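You operate a simulated robot arm through the tools that you are given. There is no shell and no other tool. Be economical: measure what you need, move in short steps, check, and stop when the job is done.

You run a simulated robot arm. Do the job below in one go: nothing can be reset, and whatever is moved stays where it is left.

## Task
Clamp the plug with the blue shell and solder both its wires.
Fine: fan on and tip tinned first; the iron goes back in its stand.

It is judged by the outcome, as a careful person would: the job done as asked, and still so three seconds after it is handed in. It fails if anything else is knocked over, pushed out of place, dropped, spilled or broken.

## Robot
A 6-joint arm with a two-finger parallel gripper on a trunk, on a base that drives. Base frame: it is fixed to the floor where the robot stands at the start and does not move with it; the origin is under the middle of the robot, x ahead of it, y to its left, z up; the surface under the hand at the start is at about z = 900. Units: mm, rad, N and s.
Its first joint turns from -2.897 to 2.897 rad. Places, roughly: clamp [700, 100, 900]; clamp lever [600, 100, 900]; fan switch [1000, 0, 1000]; heat dial [900, 200, 1000]; iron stand (10x19x11 cm) [700, 400, 900]; lamp button [900, 700, 1400]; magnifier lamp [900, 800, 1400]; meter dial [1200, 300, 900]; plug with the green shell [1250, 250, 1250]; plug with the orange shell [1250, 0, 1250]; plug with the white shell [1250, 0, 1250]; soldering station [1000, 200, 900]; spool holder [700, 300, 900]; standby key [1000, 200, 1000]; station switch [900, 300, 1000]. Payload 3.43 kg.
The TCP is the grasp point between the finger pads, 34 mm short of the fingertips. In the tool frame z runs along the fingers and y along their closing line. The gripper opens to 128 mm. The fingers are 24 mm wide and 12 mm thick; the gripper's body (48 by 130 mm) begins 96 mm behind the TCP.
Orientation is told as [roll, pitch, yaw] about the base's x, y, z axes, in that order, counted from this pose: with the fingers straight down and closing along the base's y, the tool's x points along the base's -x, its y along +y and its z along -z.

## Interface
- The arm moves only by the tool arm_command. Its argument "rows" is a list of rows, each an object of numbers (a shift or turn left out is 0, a gripper value left out holds the last): "dx", "dy", "dz": the shift along the base's x, y, z in mm; "ax", "ay", "az": the turn, a rotation vector about the base's x, y, z in rad; "gripper": the finger opening in mm, from 0 to 128. In form: [{"dx": .., "dy": .., "dz": .., "ax": .., "ay": .., "az": .., "gripper": ..}, ...]. A call has 1 to 8 rows; each row is the pose to reach, as a shift and turn from the pose commanded when the call began. Rows are played at 5 a second. More than 50 mm and 0.15 rad between two rows, or a gripper value outside its range, and nothing of the call is played. A pose out of reach is approached as far as the arm can. The call stops where the force on the tool passes 90 N (or 10 N more than at its start, if that is more) or the arm is blocked; 0.2 s more then pass. The fingers move at their own pace (about 153 mm/s each) and stop on an object; they squeeze with about 40 N. The grip force told is the motor's: it shows also when the fingers shut on nothing. Time passes only in rows, and 0.2 s behind the last, so rows that repeat a pose let the fingers close. It gives the time, the measured TCP pose, the force on the tool (base axes), the opening and the grip force at its end, in the units of the frame above (readings bear some noise), with the torque about the TCP (base axes, N m) and any sound that the robot's microphone picked up, and new pictures: "views" is both (left out), scene, wrist or none.
- Cameras (640 x 400 px; columns grow to the right, rows downward): "scene" is now at [165.1, 213.4, 1235]; the picture's right is [-0.05, -1.00, 0.00], its down [-0.25, 0.01, -0.97] and it looks along [0.97, -0.04, -0.25] (base axes); focal length 253 px, centre (320, 200). "wrist" rides on the gripper at [76, -11, -160] in the tool frame; the picture's right is [0.15, 0.99, 0.00], its down [-0.88, 0.13, -0.46] and it looks along [-0.45, 0.07, 0.89] (tool axes); focal length 234 px, centre (320, 200). There is no depth. A picture from a camera that has moved, and an enlarged one, comes with that camera's place and axes in the base frame and with its lens. The place of the scene camera against the robot may be out by one fixed shift of up to 12 mm in any direction.
- drive_base(legs): drives the robot by 1 to 6 legs, each [ahead, left, turn to the left] in mm, mm and rad, along the robot's own axes; the way and the turn of a leg run together, so that a leg with both is an arc; at most 1500 mm and 3.142 rad a leg. The arm and the cameras ride along, it lands a little off, and it stops where it bumps. It gives what a move gives, and a new picture of the scene camera.
- head_to(pan, tilt): turns the head with the scene camera to pan (to the left, within 2.496 rad either way) and tilt (down, from -0.506 to 1.204), counted from straight ahead of the robot. It gives what a move gives, and a new picture of the scene camera.
- inspect(camera, box): a new picture of the part [left, top, right, bottom] of that camera's present view, enlarged. No time passes.
- sign_off(): hands the job in; it is judged then, once.

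Go step by step. Nothing tells you exact positions but the pictures and the camera data: compare them with the known pose of the tool, close in by small moves and look again before you grip or let go. The budget is 120 turns and 260 pictures, counting those below and the enlarged ones. Unless the task says otherwise, let go and move clear before handing in.

The tools are called after "Call:" by a JSON object that holds its "op" and its "data". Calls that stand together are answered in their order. arm_command: Moves the arm, as the interface text tells. Its arguments: {"type":"object","properties":{"rows":{"type":"array"},"views":{"type":"string","enum":["both","scene","wrist","none"]}},"required":["rows"]} The other tools are called the same way: drive_base (legs) drives the base; head_to (pan, tilt) turns the head that bears the scene camera; inspect (camera, box) takes an enlarged picture of a part of a camera's view; sign_off () hands the job in.

At the start:

```text
clock: 0.0
eef_pos: [747.7, -98.4, 1000.3]
ee_rot: [0.001, 0.0, 0.001]
contact_force: [1.1, -0.5, -0.1]
moment: [-0.01, 0.03, 0.0]
width: 128.0
finger_force: 0.1
robot x, y, heading: [-0.8, -0.7, -0.007]
head pan, tilt: [-0.047, 0.253]
```

scene: 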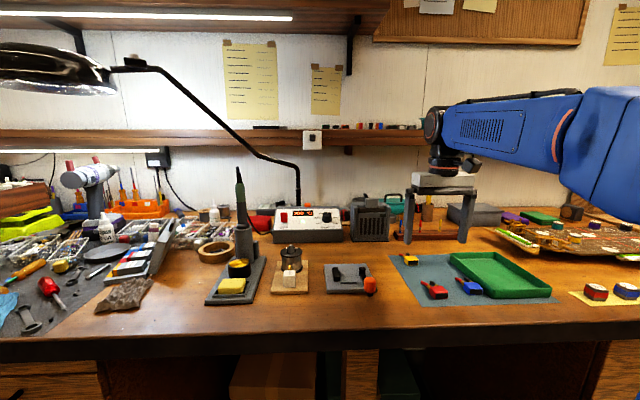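
wrist: 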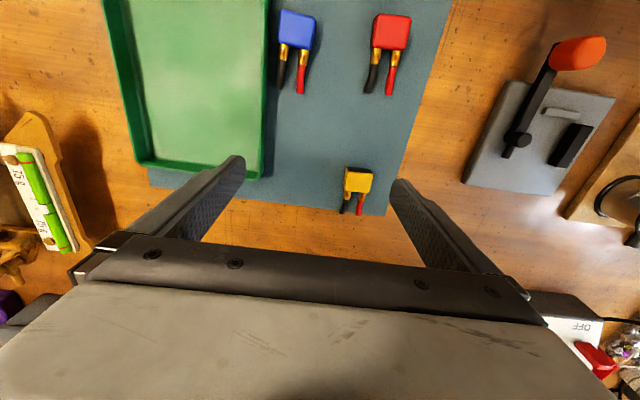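

I see a bench with an iron stand, spool holder, clamp with orange lever, a mat with yellow, red and blue plugs, a soldering station and a fan. I'll look closer at each.

Call:
{"op": "inspect", "data": {"camera": "scene", "box": [190, 150, 400, 310]}}

Call:
{"op": "inspect", "data": {"camera": "scene", "box": [250, 110, 450, 250]}}

Call:
{"op": "inspect", "data": {"camera": "scene", "box": [380, 240, 560, 310]}}

Call:
{"op": "inspect", "data": {"camera": "scene", "box": [190, 30, 360, 140]}}

Call:
{"op": "inspect", "data": {"camera": "wrist", "box": [240, 0, 640, 250]}}

```text
2.50 times, centred on (295, 230) of scene
camera zoom: at [165.1, 213.4, 1235.0], right [-0.05, -1.0, 0.0], down [-0.25, 0.01, -0.97], along [0.97, -0.04, -0.25], focal length 631 px, centre (382, 125)
```

zoom: 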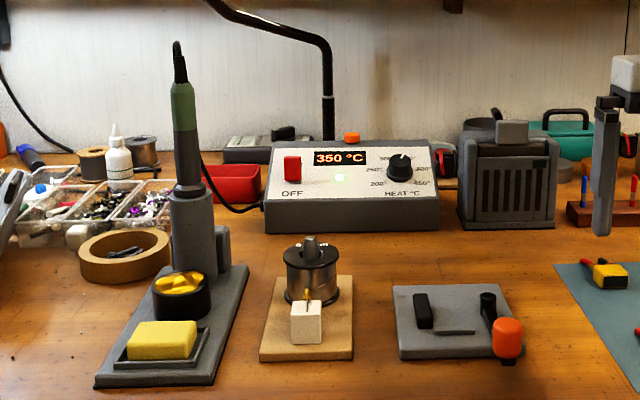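

```text
2.86 times, centred on (350, 180) of scene
camera zoom: at [165.1, 213.4, 1235.0], right [-0.05, -1.0, 0.0], down [-0.25, 0.01, -0.97], along [0.97, -0.04, -0.25], focal length 722 px, centre (234, 257)
```

zoom: 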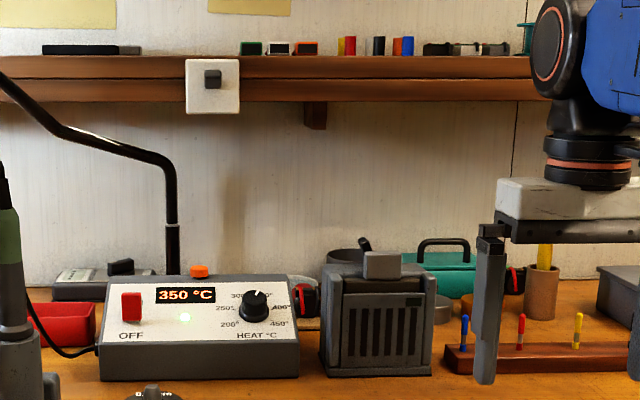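

```text
3.56 times, centred on (470, 275) of scene
camera zoom: at [165.1, 213.4, 1235.0], right [-0.05, -1.0, 0.0], down [-0.25, 0.01, -0.97], along [0.97, -0.04, -0.25], focal length 898 px, centre (-213, -67)
```

zoom: 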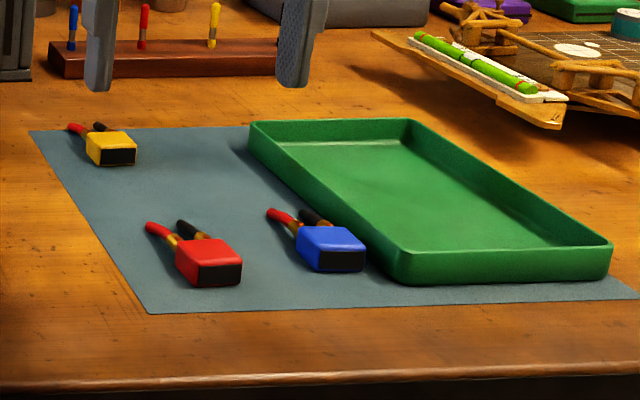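

```text
3.64 times, centred on (275, 85) of scene
camera zoom: at [165.1, 213.4, 1235.0], right [-0.05, -1.0, 0.0], down [-0.25, 0.01, -0.97], along [0.97, -0.04, -0.25], focal length 918 px, centre (484, 618)
```

zoom: 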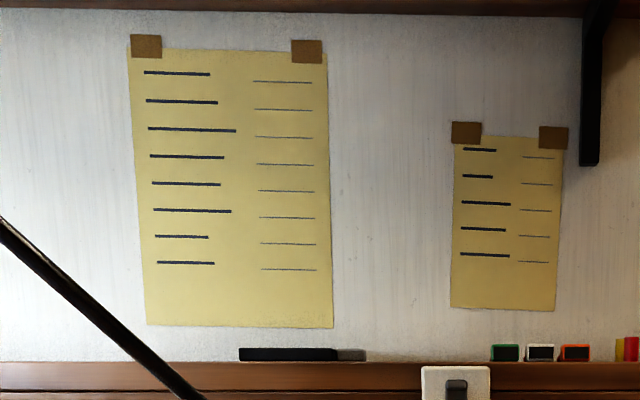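

```text
1.60 times, centred on (440, 125) of wrist
camera zoom: at [671.6, -110.5, 1159.3], right [-0.15, 0.99, 0.0], down [0.88, 0.13, 0.46], along [0.45, 0.07, -0.89], focal length 375 px, centre (128, 320)
```

zoom: 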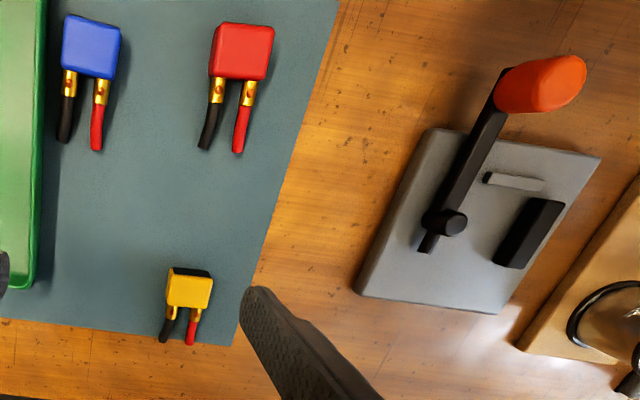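

Blue plug is near [630,-135], wires pointing away from the robot. I'll zoom tightly on the station, fan, clamp, and stand.

Call:
{"op": "inspect", "data": {"camera": "scene", "box": [270, 200, 350, 250]}}

Call:
{"op": "inspect", "data": {"camera": "scene", "box": [335, 190, 399, 246]}}

Call:
{"op": "inspect", "data": {"camera": "scene", "box": [315, 255, 385, 300]}}

Call:
{"op": "inspect", "data": {"camera": "scene", "box": [200, 160, 320, 310]}}

Call:
{"op": "inspect", "data": {"camera": "wrist", "box": [450, 20, 640, 200]}}

```text
8.00 times, centred on (310, 225) of scene
camera zoom: at [165.1, 213.4, 1235.0], right [-0.05, -1.0, 0.0], down [-0.25, 0.01, -0.97], along [0.97, -0.04, -0.25], focal length 2020 px, centre (400, 0)
```

zoom: 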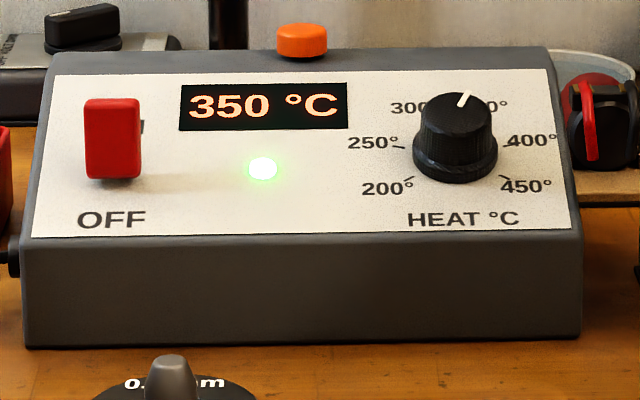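

```text
7.14 times, centred on (367, 218) of scene
camera zoom: at [165.1, 213.4, 1235.0], right [-0.05, -1.0, 0.0], down [-0.25, 0.01, -0.97], along [0.97, -0.04, -0.25], focal length 1804 px, centre (-16, 71)
```

zoom: 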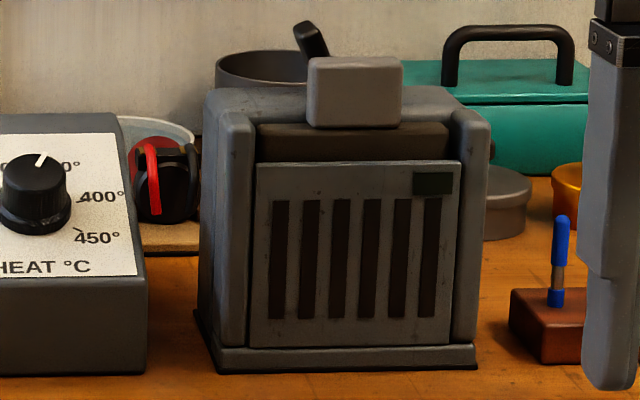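

```text
8.89 times, centred on (350, 278) of scene
camera zoom: at [165.1, 213.4, 1235.0], right [-0.05, -1.0, 0.0], down [-0.25, 0.01, -0.97], along [0.97, -0.04, -0.25], focal length 2245 px, centre (53, -489)
```

zoom: 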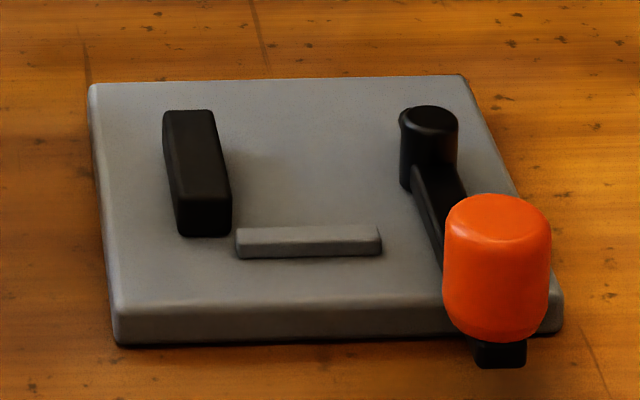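

```text
2.67 times, centred on (260, 235) of scene
camera zoom: at [165.1, 213.4, 1235.0], right [-0.05, -1.0, 0.0], down [-0.25, 0.01, -0.97], along [0.97, -0.04, -0.25], focal length 674 px, centre (480, 107)
```

zoom: 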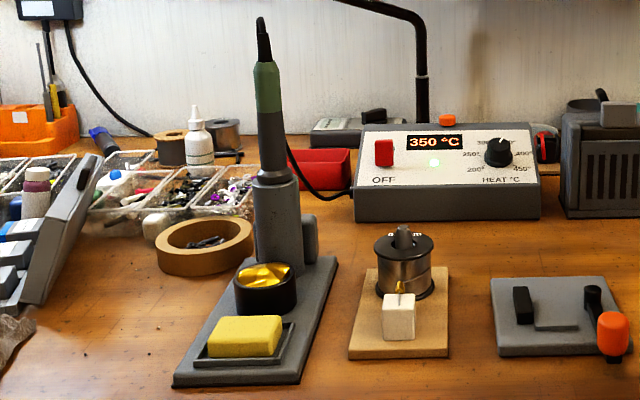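

```text
2.22 times, centred on (545, 110) of wrist
camera zoom: at [671.6, -110.5, 1159.3], right [-0.15, 0.99, 0.0], down [0.88, 0.13, 0.46], along [0.45, 0.07, -0.89], focal length 520 px, centre (-180, 400)
```

zoom: 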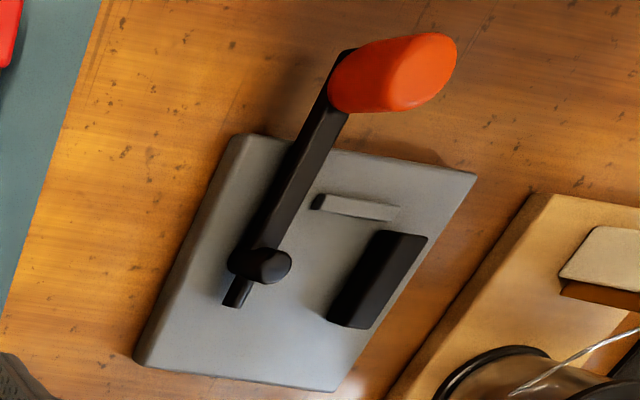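

The lever cam's tail stub will press the shell toward the black jaw once the handle swings toward -y. The first job is the fan, so I'll move above it, tilt forward and look at its switch.

Call:
{"op": "arm_command", "data": {"rows": [{"dx": 30, "dy": 10, "dz": 40, "ay": -0.1, "gripper": 0}, {"dx": 60, "dy": 25, "dz": 80, "ay": -0.2}, {"dx": 95, "dy": 40, "dz": 120, "ay": -0.3}, {"dx": 130, "dy": 60, "dz": 140, "ay": -0.4}, {"dx": 165, "dy": 80, "dz": 150, "ay": -0.5}, {"dx": 200, "dy": 90, "dz": 150, "ay": -0.6}]}}

```text
refused: row 1 steps farther than a row can; nothing moved
```

A step was slightly too long, so I'll shorten it.

Call:
{"op": "arm_command", "data": {"rows": [{"dx": 25, "dy": 10, "dz": 35, "ay": -0.1, "gripper": 0}, {"dx": 50, "dy": 25, "dz": 70, "ay": -0.2}, {"dx": 80, "dy": 40, "dz": 105, "ay": -0.3}, {"dx": 110, "dy": 60, "dz": 135, "ay": -0.4}, {"dx": 150, "dy": 75, "dz": 150, "ay": -0.5}, {"dx": 190, "dy": 90, "dz": 150, "ay": -0.6}]}}

```text
clock: 1.4
eef_pos: [936.5, -9.2, 1151.5]
ee_rot: [0.0, -0.606, 0.0]
contact_force: [0.0, -0.6, -0.9]
moment: [0.0, -0.02, 0.02]
width: 0.0
finger_force: 32.8
robot x, y, heading: [-0.8, 0.7, 0.001]
head pan, tilt: [-0.047, 0.253]
camera scene: at [165.0, 213.4, 1235.0], right [-0.05, -1.0, 0.0], down [-0.25, 0.01, -0.97], along [0.97, -0.04, -0.25], focal length 253 px, centre (320, 200)
camera wrist: at [783.4, -20.7, 1240.2], right [-0.12, 0.99, -0.08], down [0.47, 0.13, 0.87], along [0.88, 0.07, -0.48], focal length 234 px, centre (320, 200)
```

scene: 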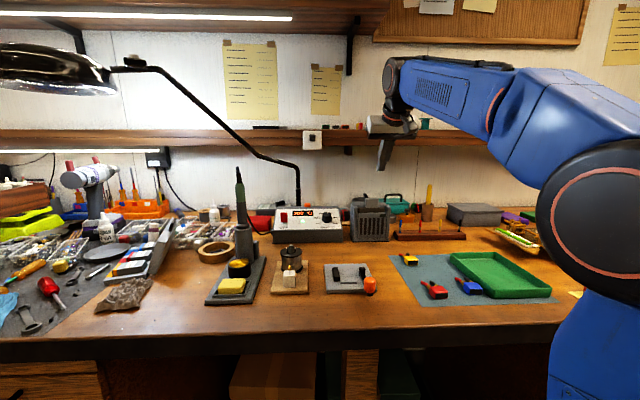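
wrist: 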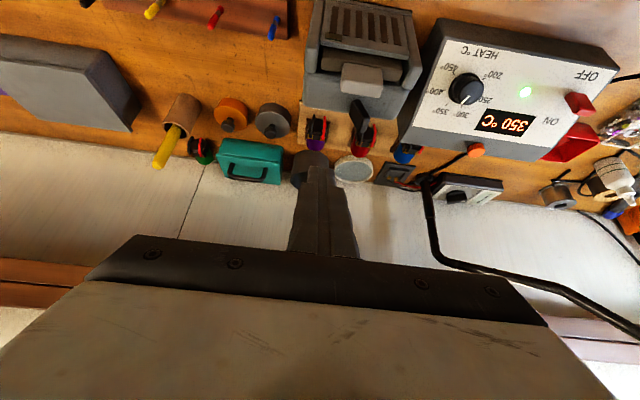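

Call:
{"op": "inspect", "data": {"camera": "wrist", "box": [280, 0, 480, 180]}}

Call:
{"op": "inspect", "data": {"camera": "wrist", "box": [420, 10, 640, 170]}}

```text
2.22 times, centred on (380, 90) of wrist
camera zoom: at [783.4, -20.7, 1240.2], right [-0.12, 0.99, -0.08], down [0.47, 0.13, 0.87], along [0.88, 0.07, -0.48], focal length 520 px, centre (187, 444)
```

zoom: 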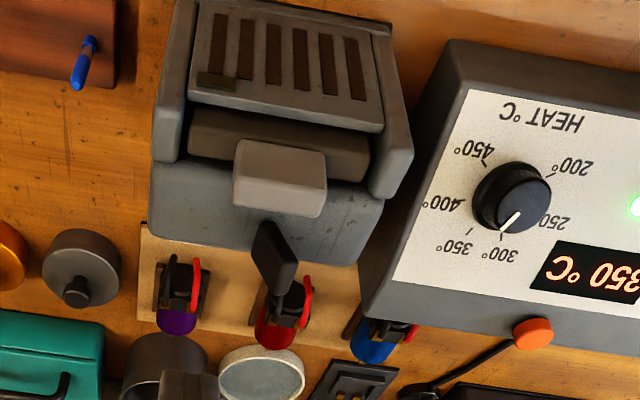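

```text
2.50 times, centred on (530, 90) of wrist
camera zoom: at [783.4, -20.7, 1240.2], right [-0.12, 0.99, -0.08], down [0.47, 0.13, 0.87], along [0.88, 0.07, -0.48], focal length 585 px, centre (-205, 475)
```

zoom: 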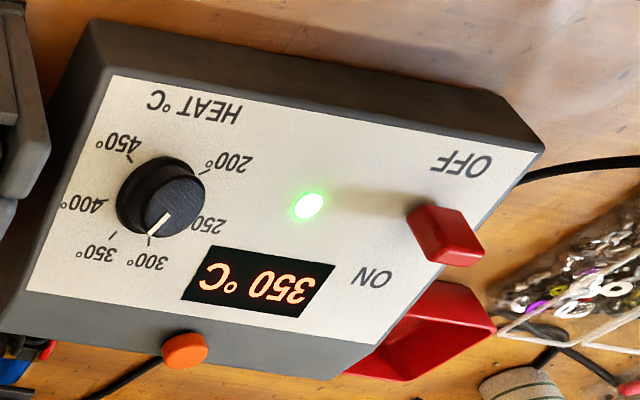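

The station is on at 350 °C. There is a black paddle behind the fan's top at about [966,30,1033] that could be its switch, so I'll look from above, offset so the fingers don't hide it.

Call:
{"op": "arm_command", "data": {"rows": [{"dx": -10, "dy": 20, "dz": 5, "ay": 0.12}, {"dx": -20, "dy": 50, "dz": 5, "ay": 0.24}, {"dx": -30, "dy": 80, "dz": 5, "ay": 0.36}, {"dx": -40, "dy": 95, "dz": 0, "ay": 0.48}, {"dx": -40, "dy": 95, "dz": 0, "ay": 0.6}], "views": "wrist"}}

Call:
{"op": "inspect", "data": {"camera": "wrist", "box": [140, 60, 380, 220]}}

```text
clock: 2.6
eef_pos: [889.2, 82.1, 1131.9]
ee_rot: [0.001, -0.004, 0.0]
contact_force: [0.5, -0.1, 0.7]
moment: [0.01, 0.04, -0.02]
width: 0.0
finger_force: 32.7
out of reach, approached as far as the arm can: row 5
robot x, y, heading: [0.7, 1.0, -0.003]
head pan, tilt: [-0.047, 0.253]
camera wrist: at [812.3, 72.2, 1290.6], right [-0.15, 0.99, 0.0], down [0.88, 0.13, 0.46], along [0.45, 0.07, -0.89], focal length 234 px, centre (320, 200)
```

wrist: 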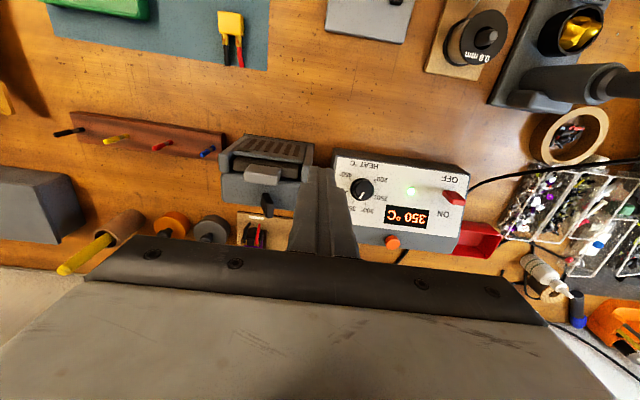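

```text
2.50 times, centred on (260, 140) of wrist
camera zoom: at [812.3, 72.2, 1290.6], right [-0.15, 0.99, 0.0], down [0.88, 0.13, 0.46], along [0.45, 0.07, -0.89], focal length 585 px, centre (470, 350)
```

zoom: 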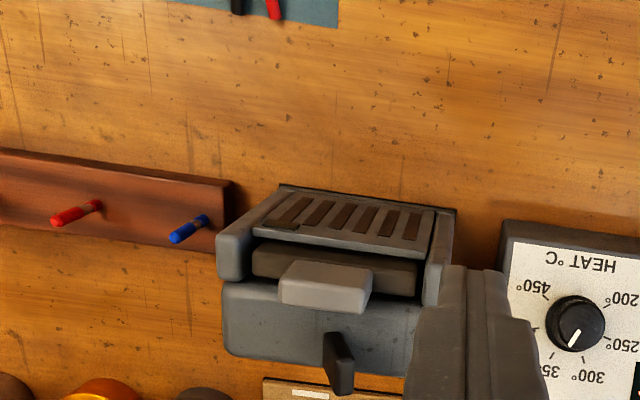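

Call:
{"op": "inspect", "data": {"camera": "wrist", "box": [240, 175, 300, 225]}}

Call:
{"op": "inspect", "data": {"camera": "scene", "box": [350, 185, 400, 217]}}

```text
8.00 times, centred on (270, 200) of wrist
camera zoom: at [812.3, 72.2, 1290.6], right [-0.15, 0.99, 0.0], down [0.88, 0.13, 0.46], along [0.45, 0.07, -0.89], focal length 1873 px, centre (720, 200)
```

zoom: 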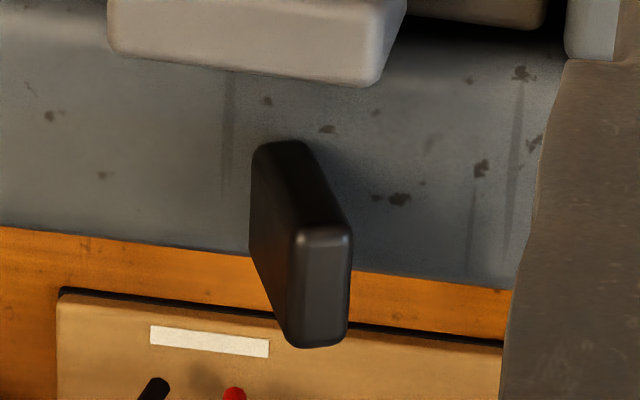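

```text
12.50 times, centred on (375, 201) of scene
camera zoom: at [164.9, 213.5, 1235.0], right [-0.05, -1.0, 0.0], down [-0.25, 0.01, -0.97], along [0.97, -0.04, -0.25], focal length 3157 px, centre (-368, 188)
```

zoom: 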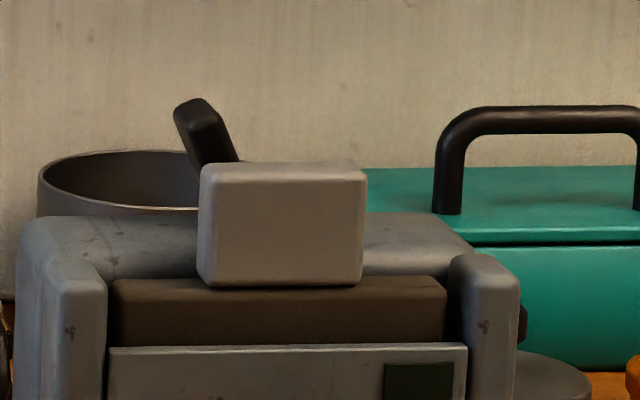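

The fan switch is a black toggle leaning toward +y, with its top at about [952,35,1050]. I'll pull back a bit and drive forward 100 mm so I can reach it with a vertical tool.

Call:
{"op": "arm_command", "data": {"rows": [{"dx": -40}, {"dx": -80}], "views": "none"}}

Call:
{"op": "drive_base", "data": {"legs": [[100, 0, 0]]}}

```text
clock: 3.2
eef_pos: [811.2, 84.8, 1130.2]
ee_rot: [0.0, 0.003, 0.0]
contact_force: [0.1, 0.5, 0.2]
moment: [-0.01, 0.01, -0.01]
width: 0.2
finger_force: 33.3
robot x, y, heading: [1.2, -2.1, 0.004]
head pan, tilt: [-0.047, 0.253]
```

```text
clock: 4.3
eef_pos: [911.5, 86.4, 1132.2]
ee_rot: [0.0, -0.001, 0.002]
contact_force: [-0.6, -0.1, -0.3]
moment: [0.01, 0.0, 0.02]
width: 0.0
finger_force: 32.1
robot x, y, heading: [100.5, 1.5, -0.002]
head pan, tilt: [-0.047, 0.253]
camera scene: at [265.3, 213.8, 1235.0], right [-0.04, -1.0, 0.0], down [-0.25, 0.01, -0.97], along [0.97, -0.04, -0.25], focal length 253 px, centre (320, 200)
```

scene: 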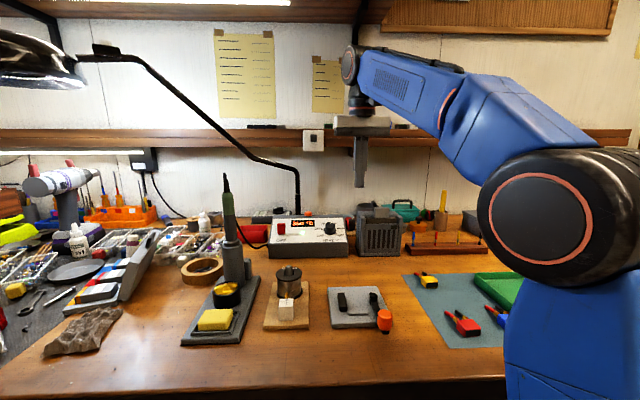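

The drive went well. Next I'll position the closed fingertips on the +y side of the toggle, above it.

Call:
{"op": "arm_command", "data": {"rows": [{"dx": 25, "dz": -15}, {"dx": 47, "dz": -35}]}}

Call:
{"op": "inspect", "data": {"camera": "scene", "box": [330, 120, 430, 260]}}

Call:
{"op": "inspect", "data": {"camera": "wrist", "box": [220, 100, 380, 220]}}

```text
clock: 5.0
eef_pos: [960.3, 87.9, 1096.9]
ee_rot: [0.001, -0.001, 0.001]
contact_force: [0.4, -0.3, 0.2]
moment: [-0.02, -0.03, 0.02]
width: 0.1
finger_force: 32.8
robot x, y, heading: [100.9, -1.7, 0.003]
head pan, tilt: [-0.047, 0.253]
camera scene: at [265.1, 213.8, 1235.0], right [-0.04, -1.0, 0.0], down [-0.25, 0.01, -0.97], along [0.97, -0.04, -0.25], focal length 253 px, centre (320, 200)
camera wrist: at [883.2, 75.1, 1256.3], right [-0.15, 0.99, 0.0], down [0.88, 0.13, 0.46], along [0.45, 0.07, -0.89], focal length 234 px, centre (320, 200)
```

scene: 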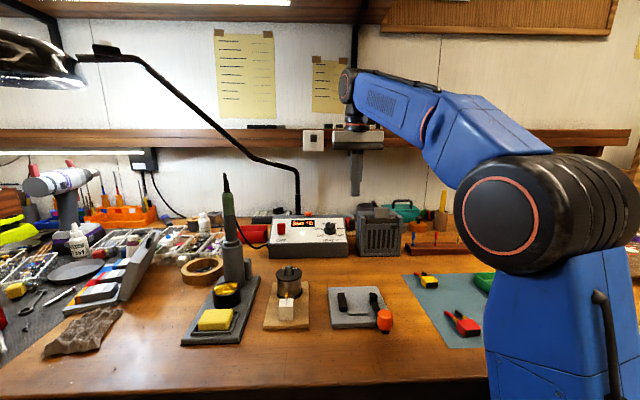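
wrist: 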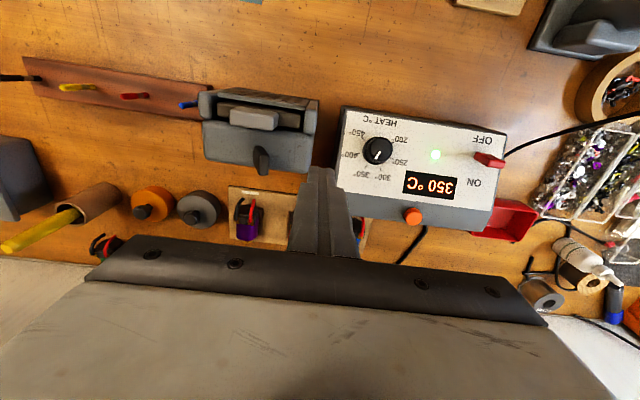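

```text
2.86 times, centred on (380, 190) of scene
camera zoom: at [265.1, 213.8, 1235.0], right [-0.04, -1.0, 0.0], down [-0.25, 0.01, -0.97], along [0.97, -0.04, -0.25], focal length 722 px, centre (149, 229)
```

zoom: 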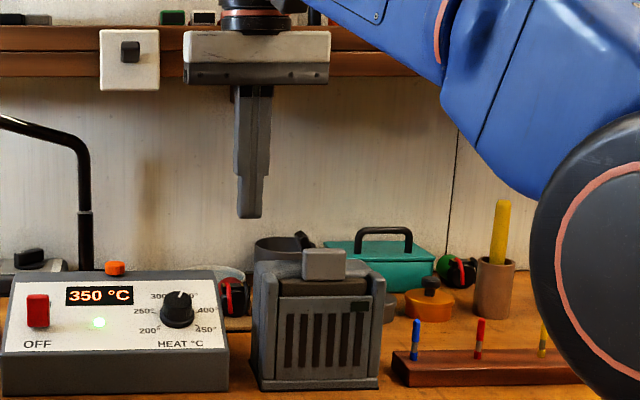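

```text
3.33 times, centred on (300, 160) of wrist
camera zoom: at [883.2, 75.1, 1256.3], right [-0.15, 0.99, 0.0], down [0.88, 0.13, 0.46], along [0.45, 0.07, -0.89], focal length 781 px, centre (387, 333)
```

zoom: 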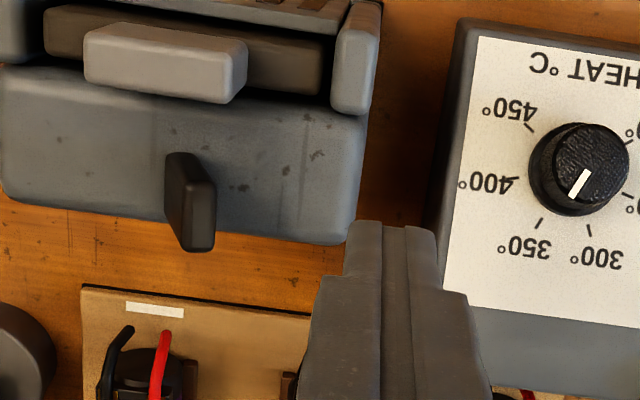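

Toggle confirmed at about x=960, y=35. I'll lower beside it and sweep toward -y.

Call:
{"op": "arm_command", "data": {"rows": [{"dz": -20}, {"dy": -5, "dz": -31}, {"dy": -25, "dz": -31}, {"dy": -40, "dz": -31}, {"dy": -50, "dz": -31}, {"dy": -60, "dz": -31}, {"dy": -66, "dz": -31}]}}

Call:
{"op": "inspect", "data": {"camera": "wrist", "box": [220, 60, 420, 220]}}

Call:
{"op": "inspect", "data": {"camera": "scene", "box": [330, 160, 430, 260]}}

```text
clock: 6.5
eef_pos: [958.2, 20.2, 1066.3]
ee_rot: [0.002, -0.004, 0.004]
contact_force: [8.9, 12.0, 23.3]
moment: [0.17, -0.34, 0.08]
width: 0.0
finger_force: 32.4
robot x, y, heading: [99.6, -0.4, 0.001]
head pan, tilt: [-0.047, 0.253]
camera scene: at [264.9, 214.5, 1235.0], right [-0.04, -1.0, 0.0], down [-0.25, 0.01, -0.97], along [0.97, -0.04, -0.25], focal length 253 px, centre (320, 200)
camera wrist: at [882.0, 9.6, 1225.8], right [-0.15, 0.99, 0.0], down [0.88, 0.13, 0.46], along [0.45, 0.07, -0.89], focal length 234 px, centre (320, 200)
```

scene: 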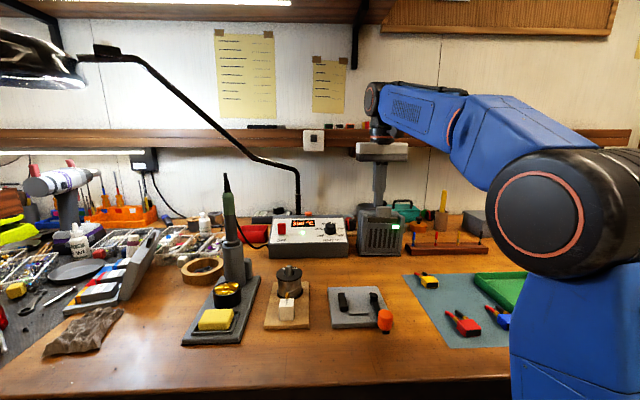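
wrist: 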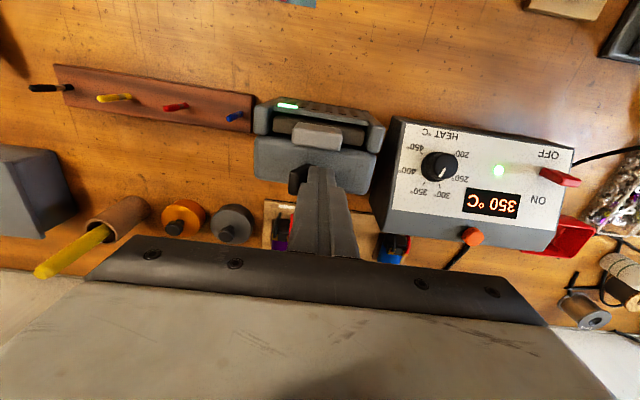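

```text
2.50 times, centred on (320, 140) of wrist
camera zoom: at [882.0, 9.6, 1225.8], right [-0.15, 0.99, 0.0], down [0.88, 0.13, 0.46], along [0.45, 0.07, -0.89], focal length 585 px, centre (320, 350)
```

zoom: 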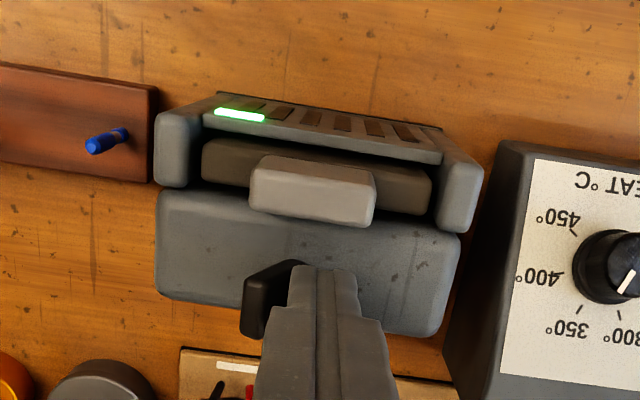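

```text
4.00 times, centred on (380, 210) of scene
camera zoom: at [264.9, 214.5, 1235.0], right [-0.04, -1.0, 0.0], down [-0.25, 0.01, -0.97], along [0.97, -0.04, -0.25], focal length 1010 px, centre (80, 160)
```

zoom: 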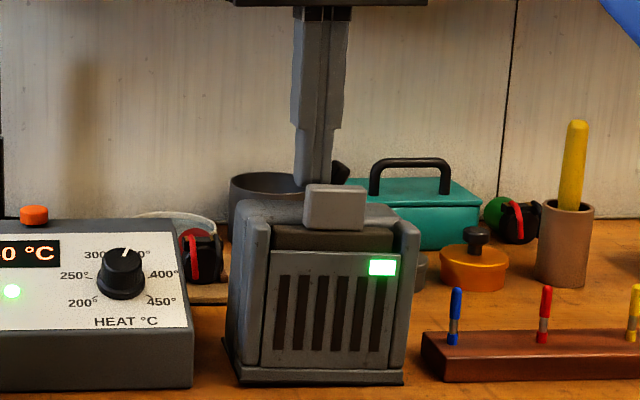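

The fan's indicator is lit green, so it is on. I'll back away, rise, and travel toward the blue plug for a look from above.

Call:
{"op": "arm_command", "data": {"rows": [{"dy": 8, "dz": 5}, {"dy": 10, "dz": 45}, {"dy": -10, "dx": -30, "dz": 70}, {"dx": -75, "dy": -30, "dz": 70}, {"dx": -120, "dy": -50, "dz": 65}, {"dx": -165, "dy": -70, "dz": 55}, {"dx": -210, "dy": -90, "dz": 45}, {"dx": -250, "dy": -110, "dz": 30, "gripper": 60}], "views": "none"}}

Call:
{"op": "arm_command", "data": {"rows": [{"dx": -40, "dy": -30}, {"dx": -60, "dy": -62, "dz": -15}], "views": "both"}}

Call:
{"op": "inspect", "data": {"camera": "wrist", "box": [220, 60, 460, 220]}}

Call:
{"op": "inspect", "data": {"camera": "scene", "box": [325, 205, 405, 260]}}

```text
refused: row 6 steps farther than a row can; nothing moved
```

```text
clock: 6.9
eef_pos: [946.7, 13.8, 1072.6]
ee_rot: [0.006, -0.024, 0.006]
contact_force: [11.3, 12.3, 31.7]
moment: [0.12, -0.76, 0.18]
width: 0.0
finger_force: 32.6
robot x, y, heading: [100.9, -0.6, 0.006]
head pan, tilt: [-0.047, 0.253]
stopped in row 1: the force on the tool passed its limit at 96 N (the readings are from after the stop); the commanded pose is now the measured one
camera scene: at [265.3, 215.1, 1235.0], right [-0.04, -1.0, 0.0], down [-0.25, 0.01, -0.97], along [0.97, -0.04, -0.25], focal length 253 px, centre (320, 200)
camera wrist: at [867.0, 1.1, 1230.1], right [-0.15, 0.99, 0.0], down [0.87, 0.13, 0.48], along [0.47, 0.08, -0.88], focal length 234 px, centre (320, 200)
```

scene: 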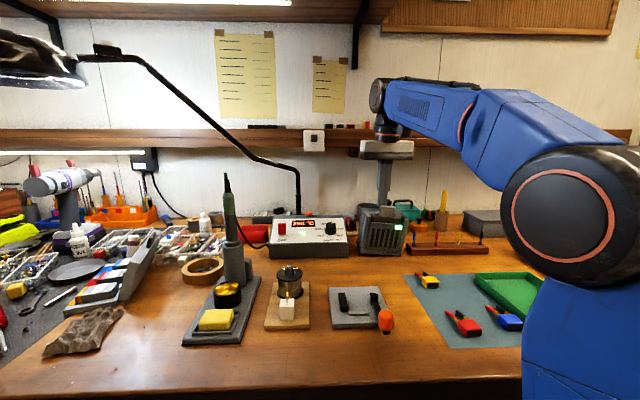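
wrist: 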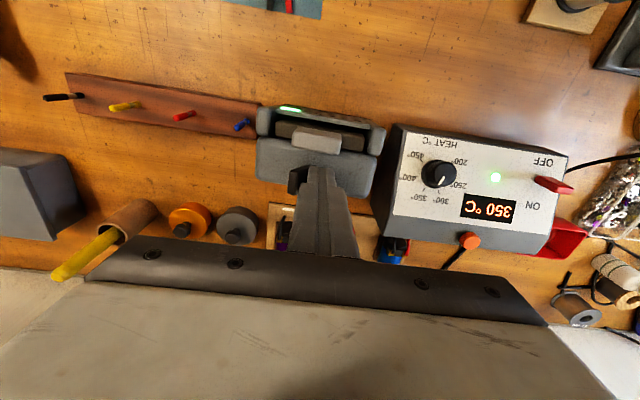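

```text
2.50 times, centred on (340, 140) of wrist
camera zoom: at [867.0, 1.1, 1230.1], right [-0.15, 0.99, 0.0], down [0.87, 0.13, 0.48], along [0.47, 0.08, -0.88], focal length 585 px, centre (270, 350)
```

zoom: 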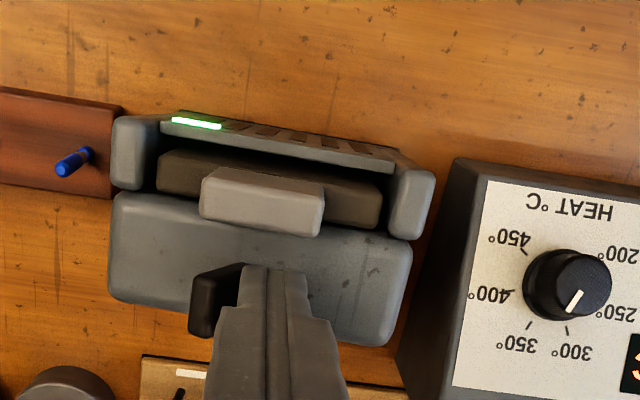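

```text
7.27 times, centred on (365, 232) of scene
camera zoom: at [265.3, 215.1, 1235.0], right [-0.04, -1.0, 0.0], down [-0.25, 0.01, -0.97], along [0.97, -0.04, -0.25], focal length 1837 px, centre (-7, -36)
```

zoom: 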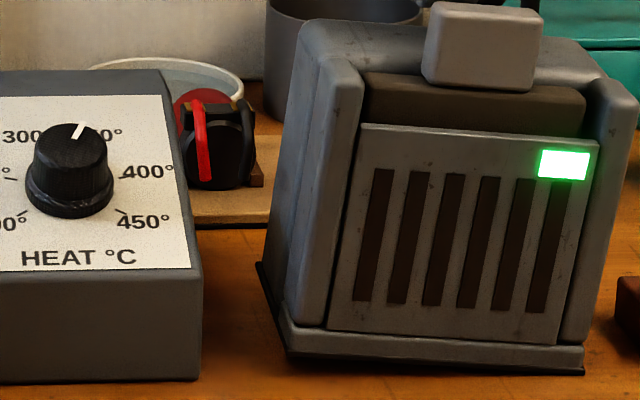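

The first move was refused and the follow-up dragged against the fan, tilting it a little. I'll carefully reverse that motion and then rise.

Call:
{"op": "arm_command", "data": {"rows": [{"dx": 5, "dy": 3, "dz": -1}, {"dx": 9, "dy": 6, "dz": -2}, {"dx": 11, "dy": 10, "dz": 0}]}}

Call:
{"op": "inspect", "data": {"camera": "scene", "box": [325, 205, 405, 260]}}

Call:
{"op": "inspect", "data": {"camera": "wrist", "box": [220, 60, 460, 220]}}

```text
clock: 7.7
eef_pos: [958.3, 20.3, 1069.2]
ee_rot: [0.001, -0.014, 0.006]
contact_force: [-1.3, 3.9, -0.9]
moment: [0.12, 0.04, -0.01]
width: 0.0
finger_force: 32.8
robot x, y, heading: [101.0, 0.2, -0.0]
head pan, tilt: [-0.047, 0.253]
camera scene: at [265.8, 214.1, 1235.0], right [-0.04, -1.0, 0.0], down [-0.25, 0.01, -0.97], along [0.97, -0.04, -0.25], focal length 253 px, centre (320, 200)
camera wrist: at [879.1, 9.0, 1228.3], right [-0.15, 0.99, 0.0], down [0.87, 0.13, 0.47], along [0.46, 0.07, -0.88], focal length 234 px, centre (320, 200)
```

scene: 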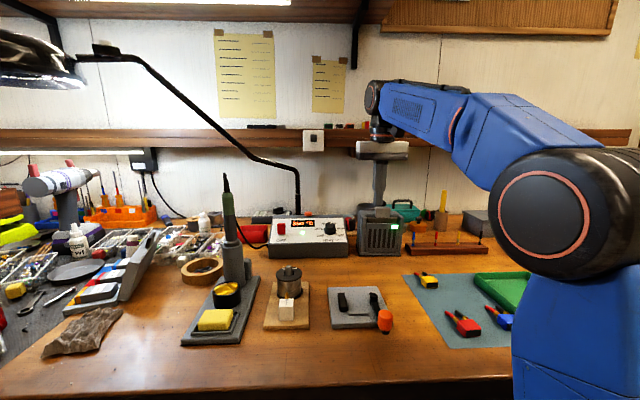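
wrist: 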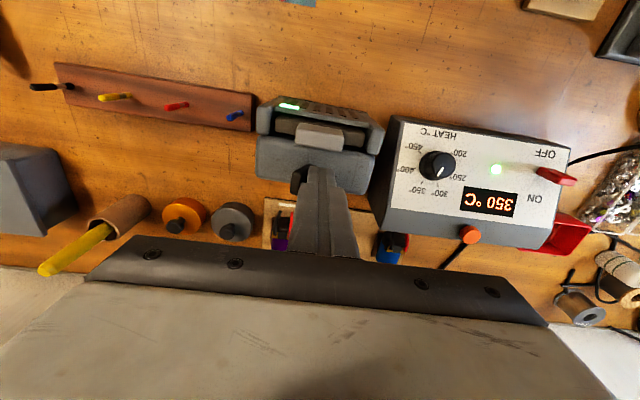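

```text
7.27 times, centred on (365, 232) of scene
camera zoom: at [265.8, 214.1, 1235.0], right [-0.04, -1.0, 0.0], down [-0.25, 0.01, -0.97], along [0.97, -0.04, -0.25], focal length 1837 px, centre (-7, -36)
```

zoom: 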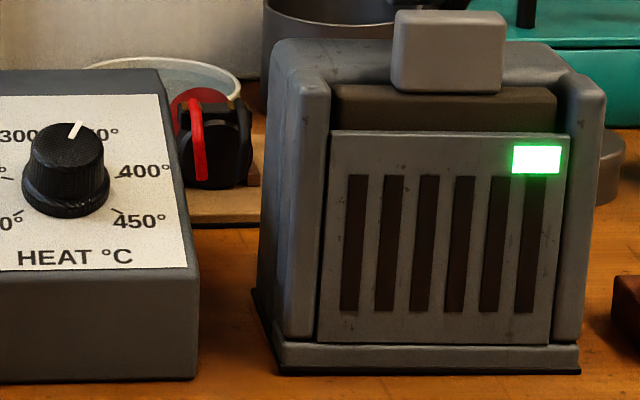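

```text
2.50 times, centred on (340, 140) of wrist
camera zoom: at [879.1, 9.0, 1228.3], right [-0.15, 0.99, 0.0], down [0.87, 0.13, 0.47], along [0.46, 0.07, -0.88], focal length 585 px, centre (270, 350)
```

zoom: 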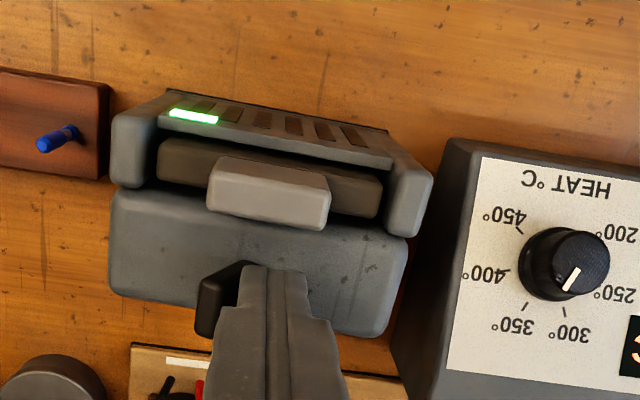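

The fan settled back, still on, with practically no shift. Now I'll go straight up, then away.

Call:
{"op": "arm_command", "data": {"rows": [{"dy": 3, "dz": 20}, {"dy": 3, "dz": 60}, {"dx": -30, "dz": 90}, {"dx": -75, "dy": -10, "dz": 90}, {"dx": -120, "dy": -25, "dz": 80}, {"dx": -160, "dy": -45, "dz": 65}, {"dx": -200, "dy": -65, "dz": 50}, {"dx": -240, "dy": -85, "dz": 40, "gripper": 60}], "views": "none"}}

```text
clock: 9.5
eef_pos: [715.8, -62.6, 1108.3]
ee_rot: [0.005, -0.017, 0.005]
contact_force: [0.5, -0.6, -1.2]
moment: [0.0, 0.09, -0.01]
width: 59.7
finger_force: 0.0
robot x, y, heading: [99.7, 0.1, 0.003]
head pan, tilt: [-0.047, 0.253]
```

Clear of the fan. I'll move over the plug, turning the gripper 90° so it closes along x (ends of the shell), which keeps the sides free for the clamp.

Call:
{"op": "arm_command", "data": {"rows": [{"dx": -10, "dy": -10, "az": 0.14, "ay": 0.0}, {"dx": -20, "dy": -20, "az": 0.28}, {"dx": -30, "dy": -30, "az": 0.42}, {"dx": -40, "dy": -40, "az": 0.56}, {"dx": -50, "dy": -50, "az": 0.7}, {"dx": -60, "dy": -60, "az": 0.84}, {"dx": -70, "dy": -65, "az": 0.98}, {"dx": -80, "dy": -70, "az": 1.12}], "views": "none"}}

```text
clock: 11.3
eef_pos: [636.8, -133.4, 1110.4]
ee_rot: [0.005, -0.017, 1.128]
contact_force: [0.0, -0.3, 0.0]
moment: [-0.01, 0.01, 0.02]
width: 60.1
finger_force: 0.0
robot x, y, heading: [101.3, 0.7, 0.004]
head pan, tilt: [-0.047, 0.253]
```

Call:
{"op": "arm_command", "data": {"rows": [{"az": 0.147, "ax": -0.006, "dz": -20}, {"az": 0.294, "ax": -0.012, "dz": -40}, {"az": 0.442, "ax": -0.0177, "ay": -0.001, "dz": -50}]}}

Call:
{"op": "inspect", "data": {"camera": "wrist", "box": [220, 60, 420, 220]}}

Call:
{"op": "inspect", "data": {"camera": "scene", "box": [430, 250, 570, 350]}}

```text
clock: 12.1
eef_pos: [635.7, -132.0, 1060.5]
ee_rot: [0.0, 0.0, 1.568]
contact_force: [0.0, -0.3, 0.1]
moment: [0.02, 0.0, -0.01]
width: 60.0
finger_force: 0.0
robot x, y, heading: [102.1, 2.0, 0.001]
head pan, tilt: [-0.047, 0.253]
camera scene: at [265.8, 214.2, 1235.0], right [-0.04, -1.0, 0.0], down [-0.25, 0.01, -0.97], along [0.97, -0.04, -0.25], focal length 253 px, centre (320, 200)
camera wrist: at [646.7, -208.9, 1219.6], right [-0.99, -0.14, 0.0], down [-0.13, 0.88, 0.46], along [-0.07, 0.45, -0.89], focal length 234 px, centre (320, 200)
```

scene: 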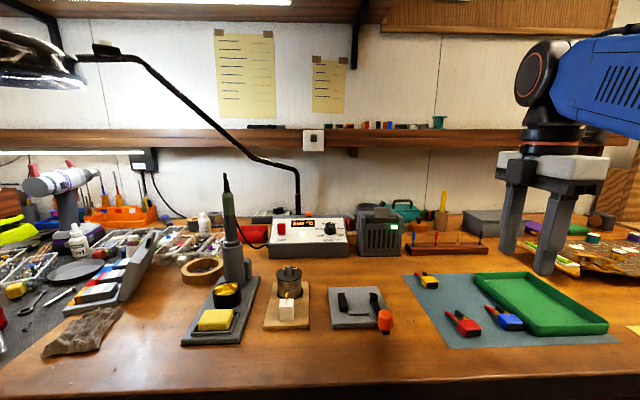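
wrist: 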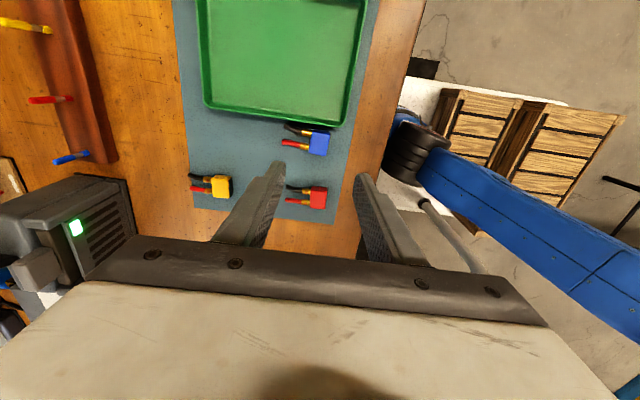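

```text
2.50 times, centred on (320, 140) of wrist
camera zoom: at [646.7, -208.9, 1219.6], right [-0.99, -0.14, 0.0], down [-0.13, 0.88, 0.46], along [-0.07, 0.45, -0.89], focal length 585 px, centre (320, 350)
```

zoom: 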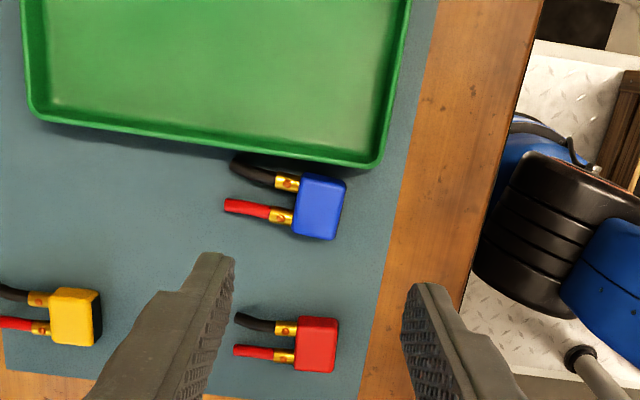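

```text
4.00 times, centred on (500, 300) of scene
camera zoom: at [265.8, 214.2, 1235.0], right [-0.04, -1.0, 0.0], down [-0.25, 0.01, -0.97], along [0.97, -0.04, -0.25], focal length 1010 px, centre (-400, -200)
```

zoom: 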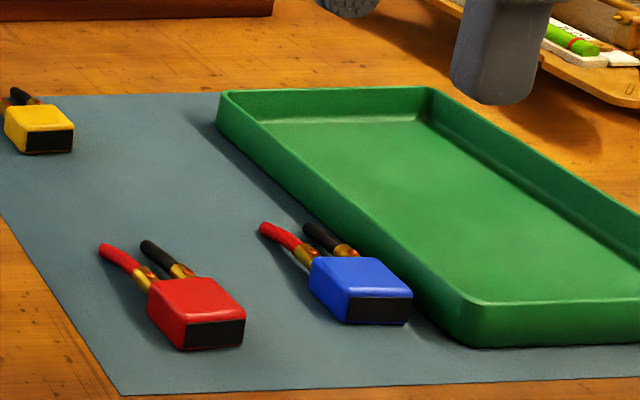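

The blue shell spans about x 623–647, y -153 to -123, nearly axis-aligned and close to the tray. I need to see how high the gold cups sit relative to the shell top.

Call:
{"op": "inspect", "data": {"camera": "scene", "box": [490, 300, 530, 335]}}

Call:
{"op": "inspect", "data": {"camera": "wrist", "box": [275, 115, 345, 165]}}

Call:
{"op": "inspect", "data": {"camera": "wrist", "box": [180, 165, 250, 215]}}

```text
11.43 times, centred on (510, 318) of scene
camera zoom: at [265.8, 214.2, 1235.0], right [-0.04, -1.0, 0.0], down [-0.25, 0.01, -0.97], along [0.97, -0.04, -0.25], focal length 2886 px, centre (-1851, -1143)
```

zoom: 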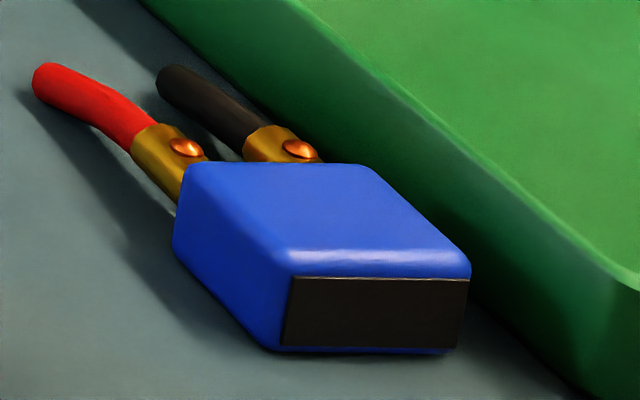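

```text
8.00 times, centred on (310, 140) of wrist
camera zoom: at [646.7, -208.9, 1219.6], right [-0.99, -0.14, 0.0], down [-0.13, 0.88, 0.46], along [-0.07, 0.45, -0.89], focal length 1873 px, centre (400, 680)
```

zoom: 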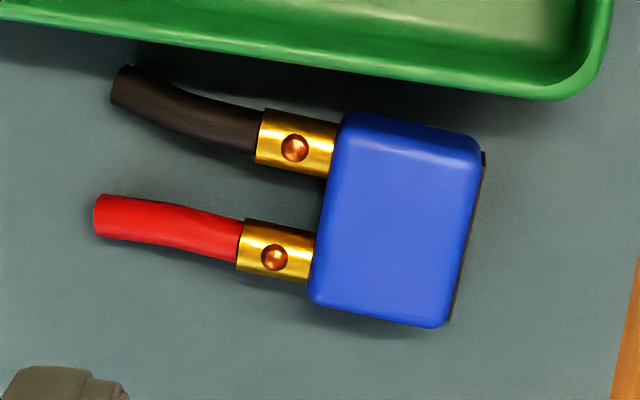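

```text
8.00 times, centred on (215, 190) of wrist
camera zoom: at [646.7, -208.9, 1219.6], right [-0.99, -0.14, 0.0], down [-0.13, 0.88, 0.46], along [-0.07, 0.45, -0.89], focal length 1873 px, centre (1160, 280)
```

zoom: 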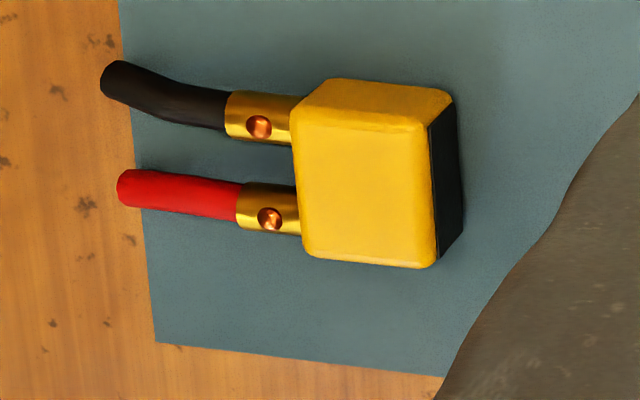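

The cups sit almost as high as the shell top, so an end grip won't work, and the tray is too close for a side grip. I'll press the closed fingertips lightly on the shell top and drag the plug ~14 mm away from the tray.

Call:
{"op": "arm_command", "data": {"rows": [{"dx": -1, "dy": -6, "dz": -30, "gripper": 0}, {"dx": -1, "dy": -6, "dz": -65}, {"dx": -1, "dy": -6, "dz": -95}, {"dx": -1, "dy": -6, "dz": -103}]}}

Call:
{"op": "inspect", "data": {"camera": "wrist", "box": [240, 80, 400, 200]}}

Call:
{"op": "inspect", "data": {"camera": "scene", "box": [470, 270, 550, 340]}}

```text
clock: 13.1
eef_pos: [636.1, -139.9, 956.7]
ee_rot: [0.0, 0.001, 1.569]
contact_force: [-0.6, 0.3, -0.2]
moment: [0.0, 0.03, -0.01]
width: 0.1
finger_force: 33.1
robot x, y, heading: [103.4, 4.4, 0.005]
head pan, tilt: [-0.047, 0.253]
camera scene: at [265.8, 214.2, 1235.0], right [-0.04, -1.0, 0.0], down [-0.25, 0.01, -0.97], along [0.97, -0.04, -0.25], focal length 253 px, centre (320, 200)
camera wrist: at [646.2, -215.8, 1116.4], right [-0.99, -0.14, 0.0], down [-0.13, 0.88, 0.46], along [-0.06, 0.45, -0.89], focal length 234 px, centre (320, 200)
```

scene: 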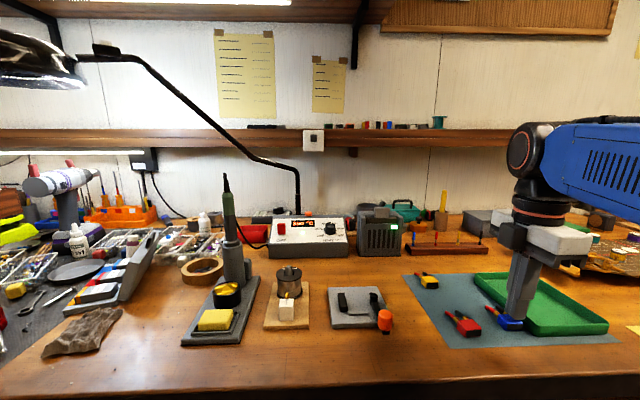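
wrist: 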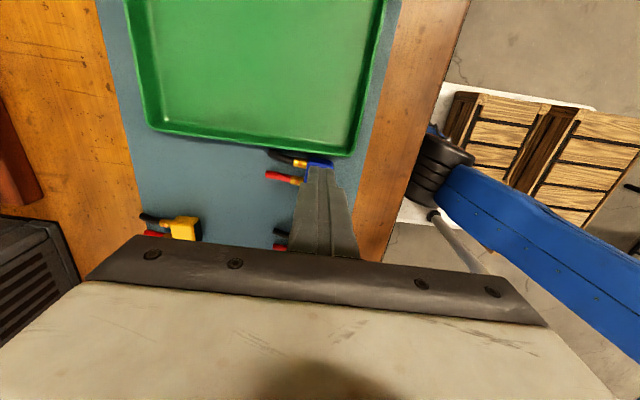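

```text
3.33 times, centred on (320, 140) of wrist
camera zoom: at [646.2, -215.8, 1116.4], right [-0.99, -0.14, 0.0], down [-0.13, 0.88, 0.46], along [-0.06, 0.45, -0.89], focal length 781 px, centre (320, 400)
```

zoom: 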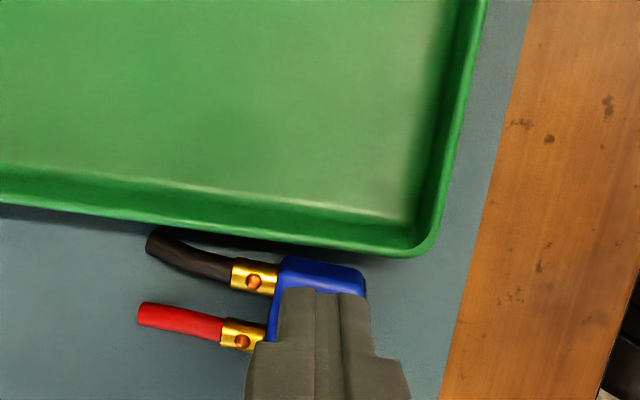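

```text
5.71 times, centred on (510, 305) of scene
camera zoom: at [265.8, 214.2, 1235.0], right [-0.04, -1.0, 0.0], down [-0.25, 0.01, -0.97], along [0.97, -0.04, -0.25], focal length 1443 px, centre (-766, -400)
```

zoom: 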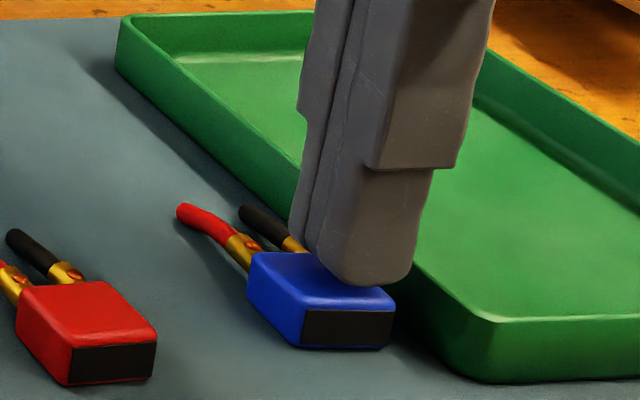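

The tip is about 5 mm above the shell. I'll lower it to light contact.

Call:
{"op": "arm_command", "data": {"rows": [{"dy": 3, "dz": -3}, {"dy": 3, "dz": -5}, {"dy": 3, "dz": -6}, {"dy": 3, "dz": -7}], "views": "none"}}

```text
clock: 14.1
eef_pos: [635.2, -137.4, 951.4]
ee_rot: [-0.001, 0.0, 1.568]
contact_force: [0.1, -2.6, 18.9]
moment: [-0.12, -0.02, 0.01]
width: 0.0
finger_force: 32.8
robot x, y, heading: [101.8, -0.9, 0.003]
head pan, tilt: [-0.047, 0.253]
```

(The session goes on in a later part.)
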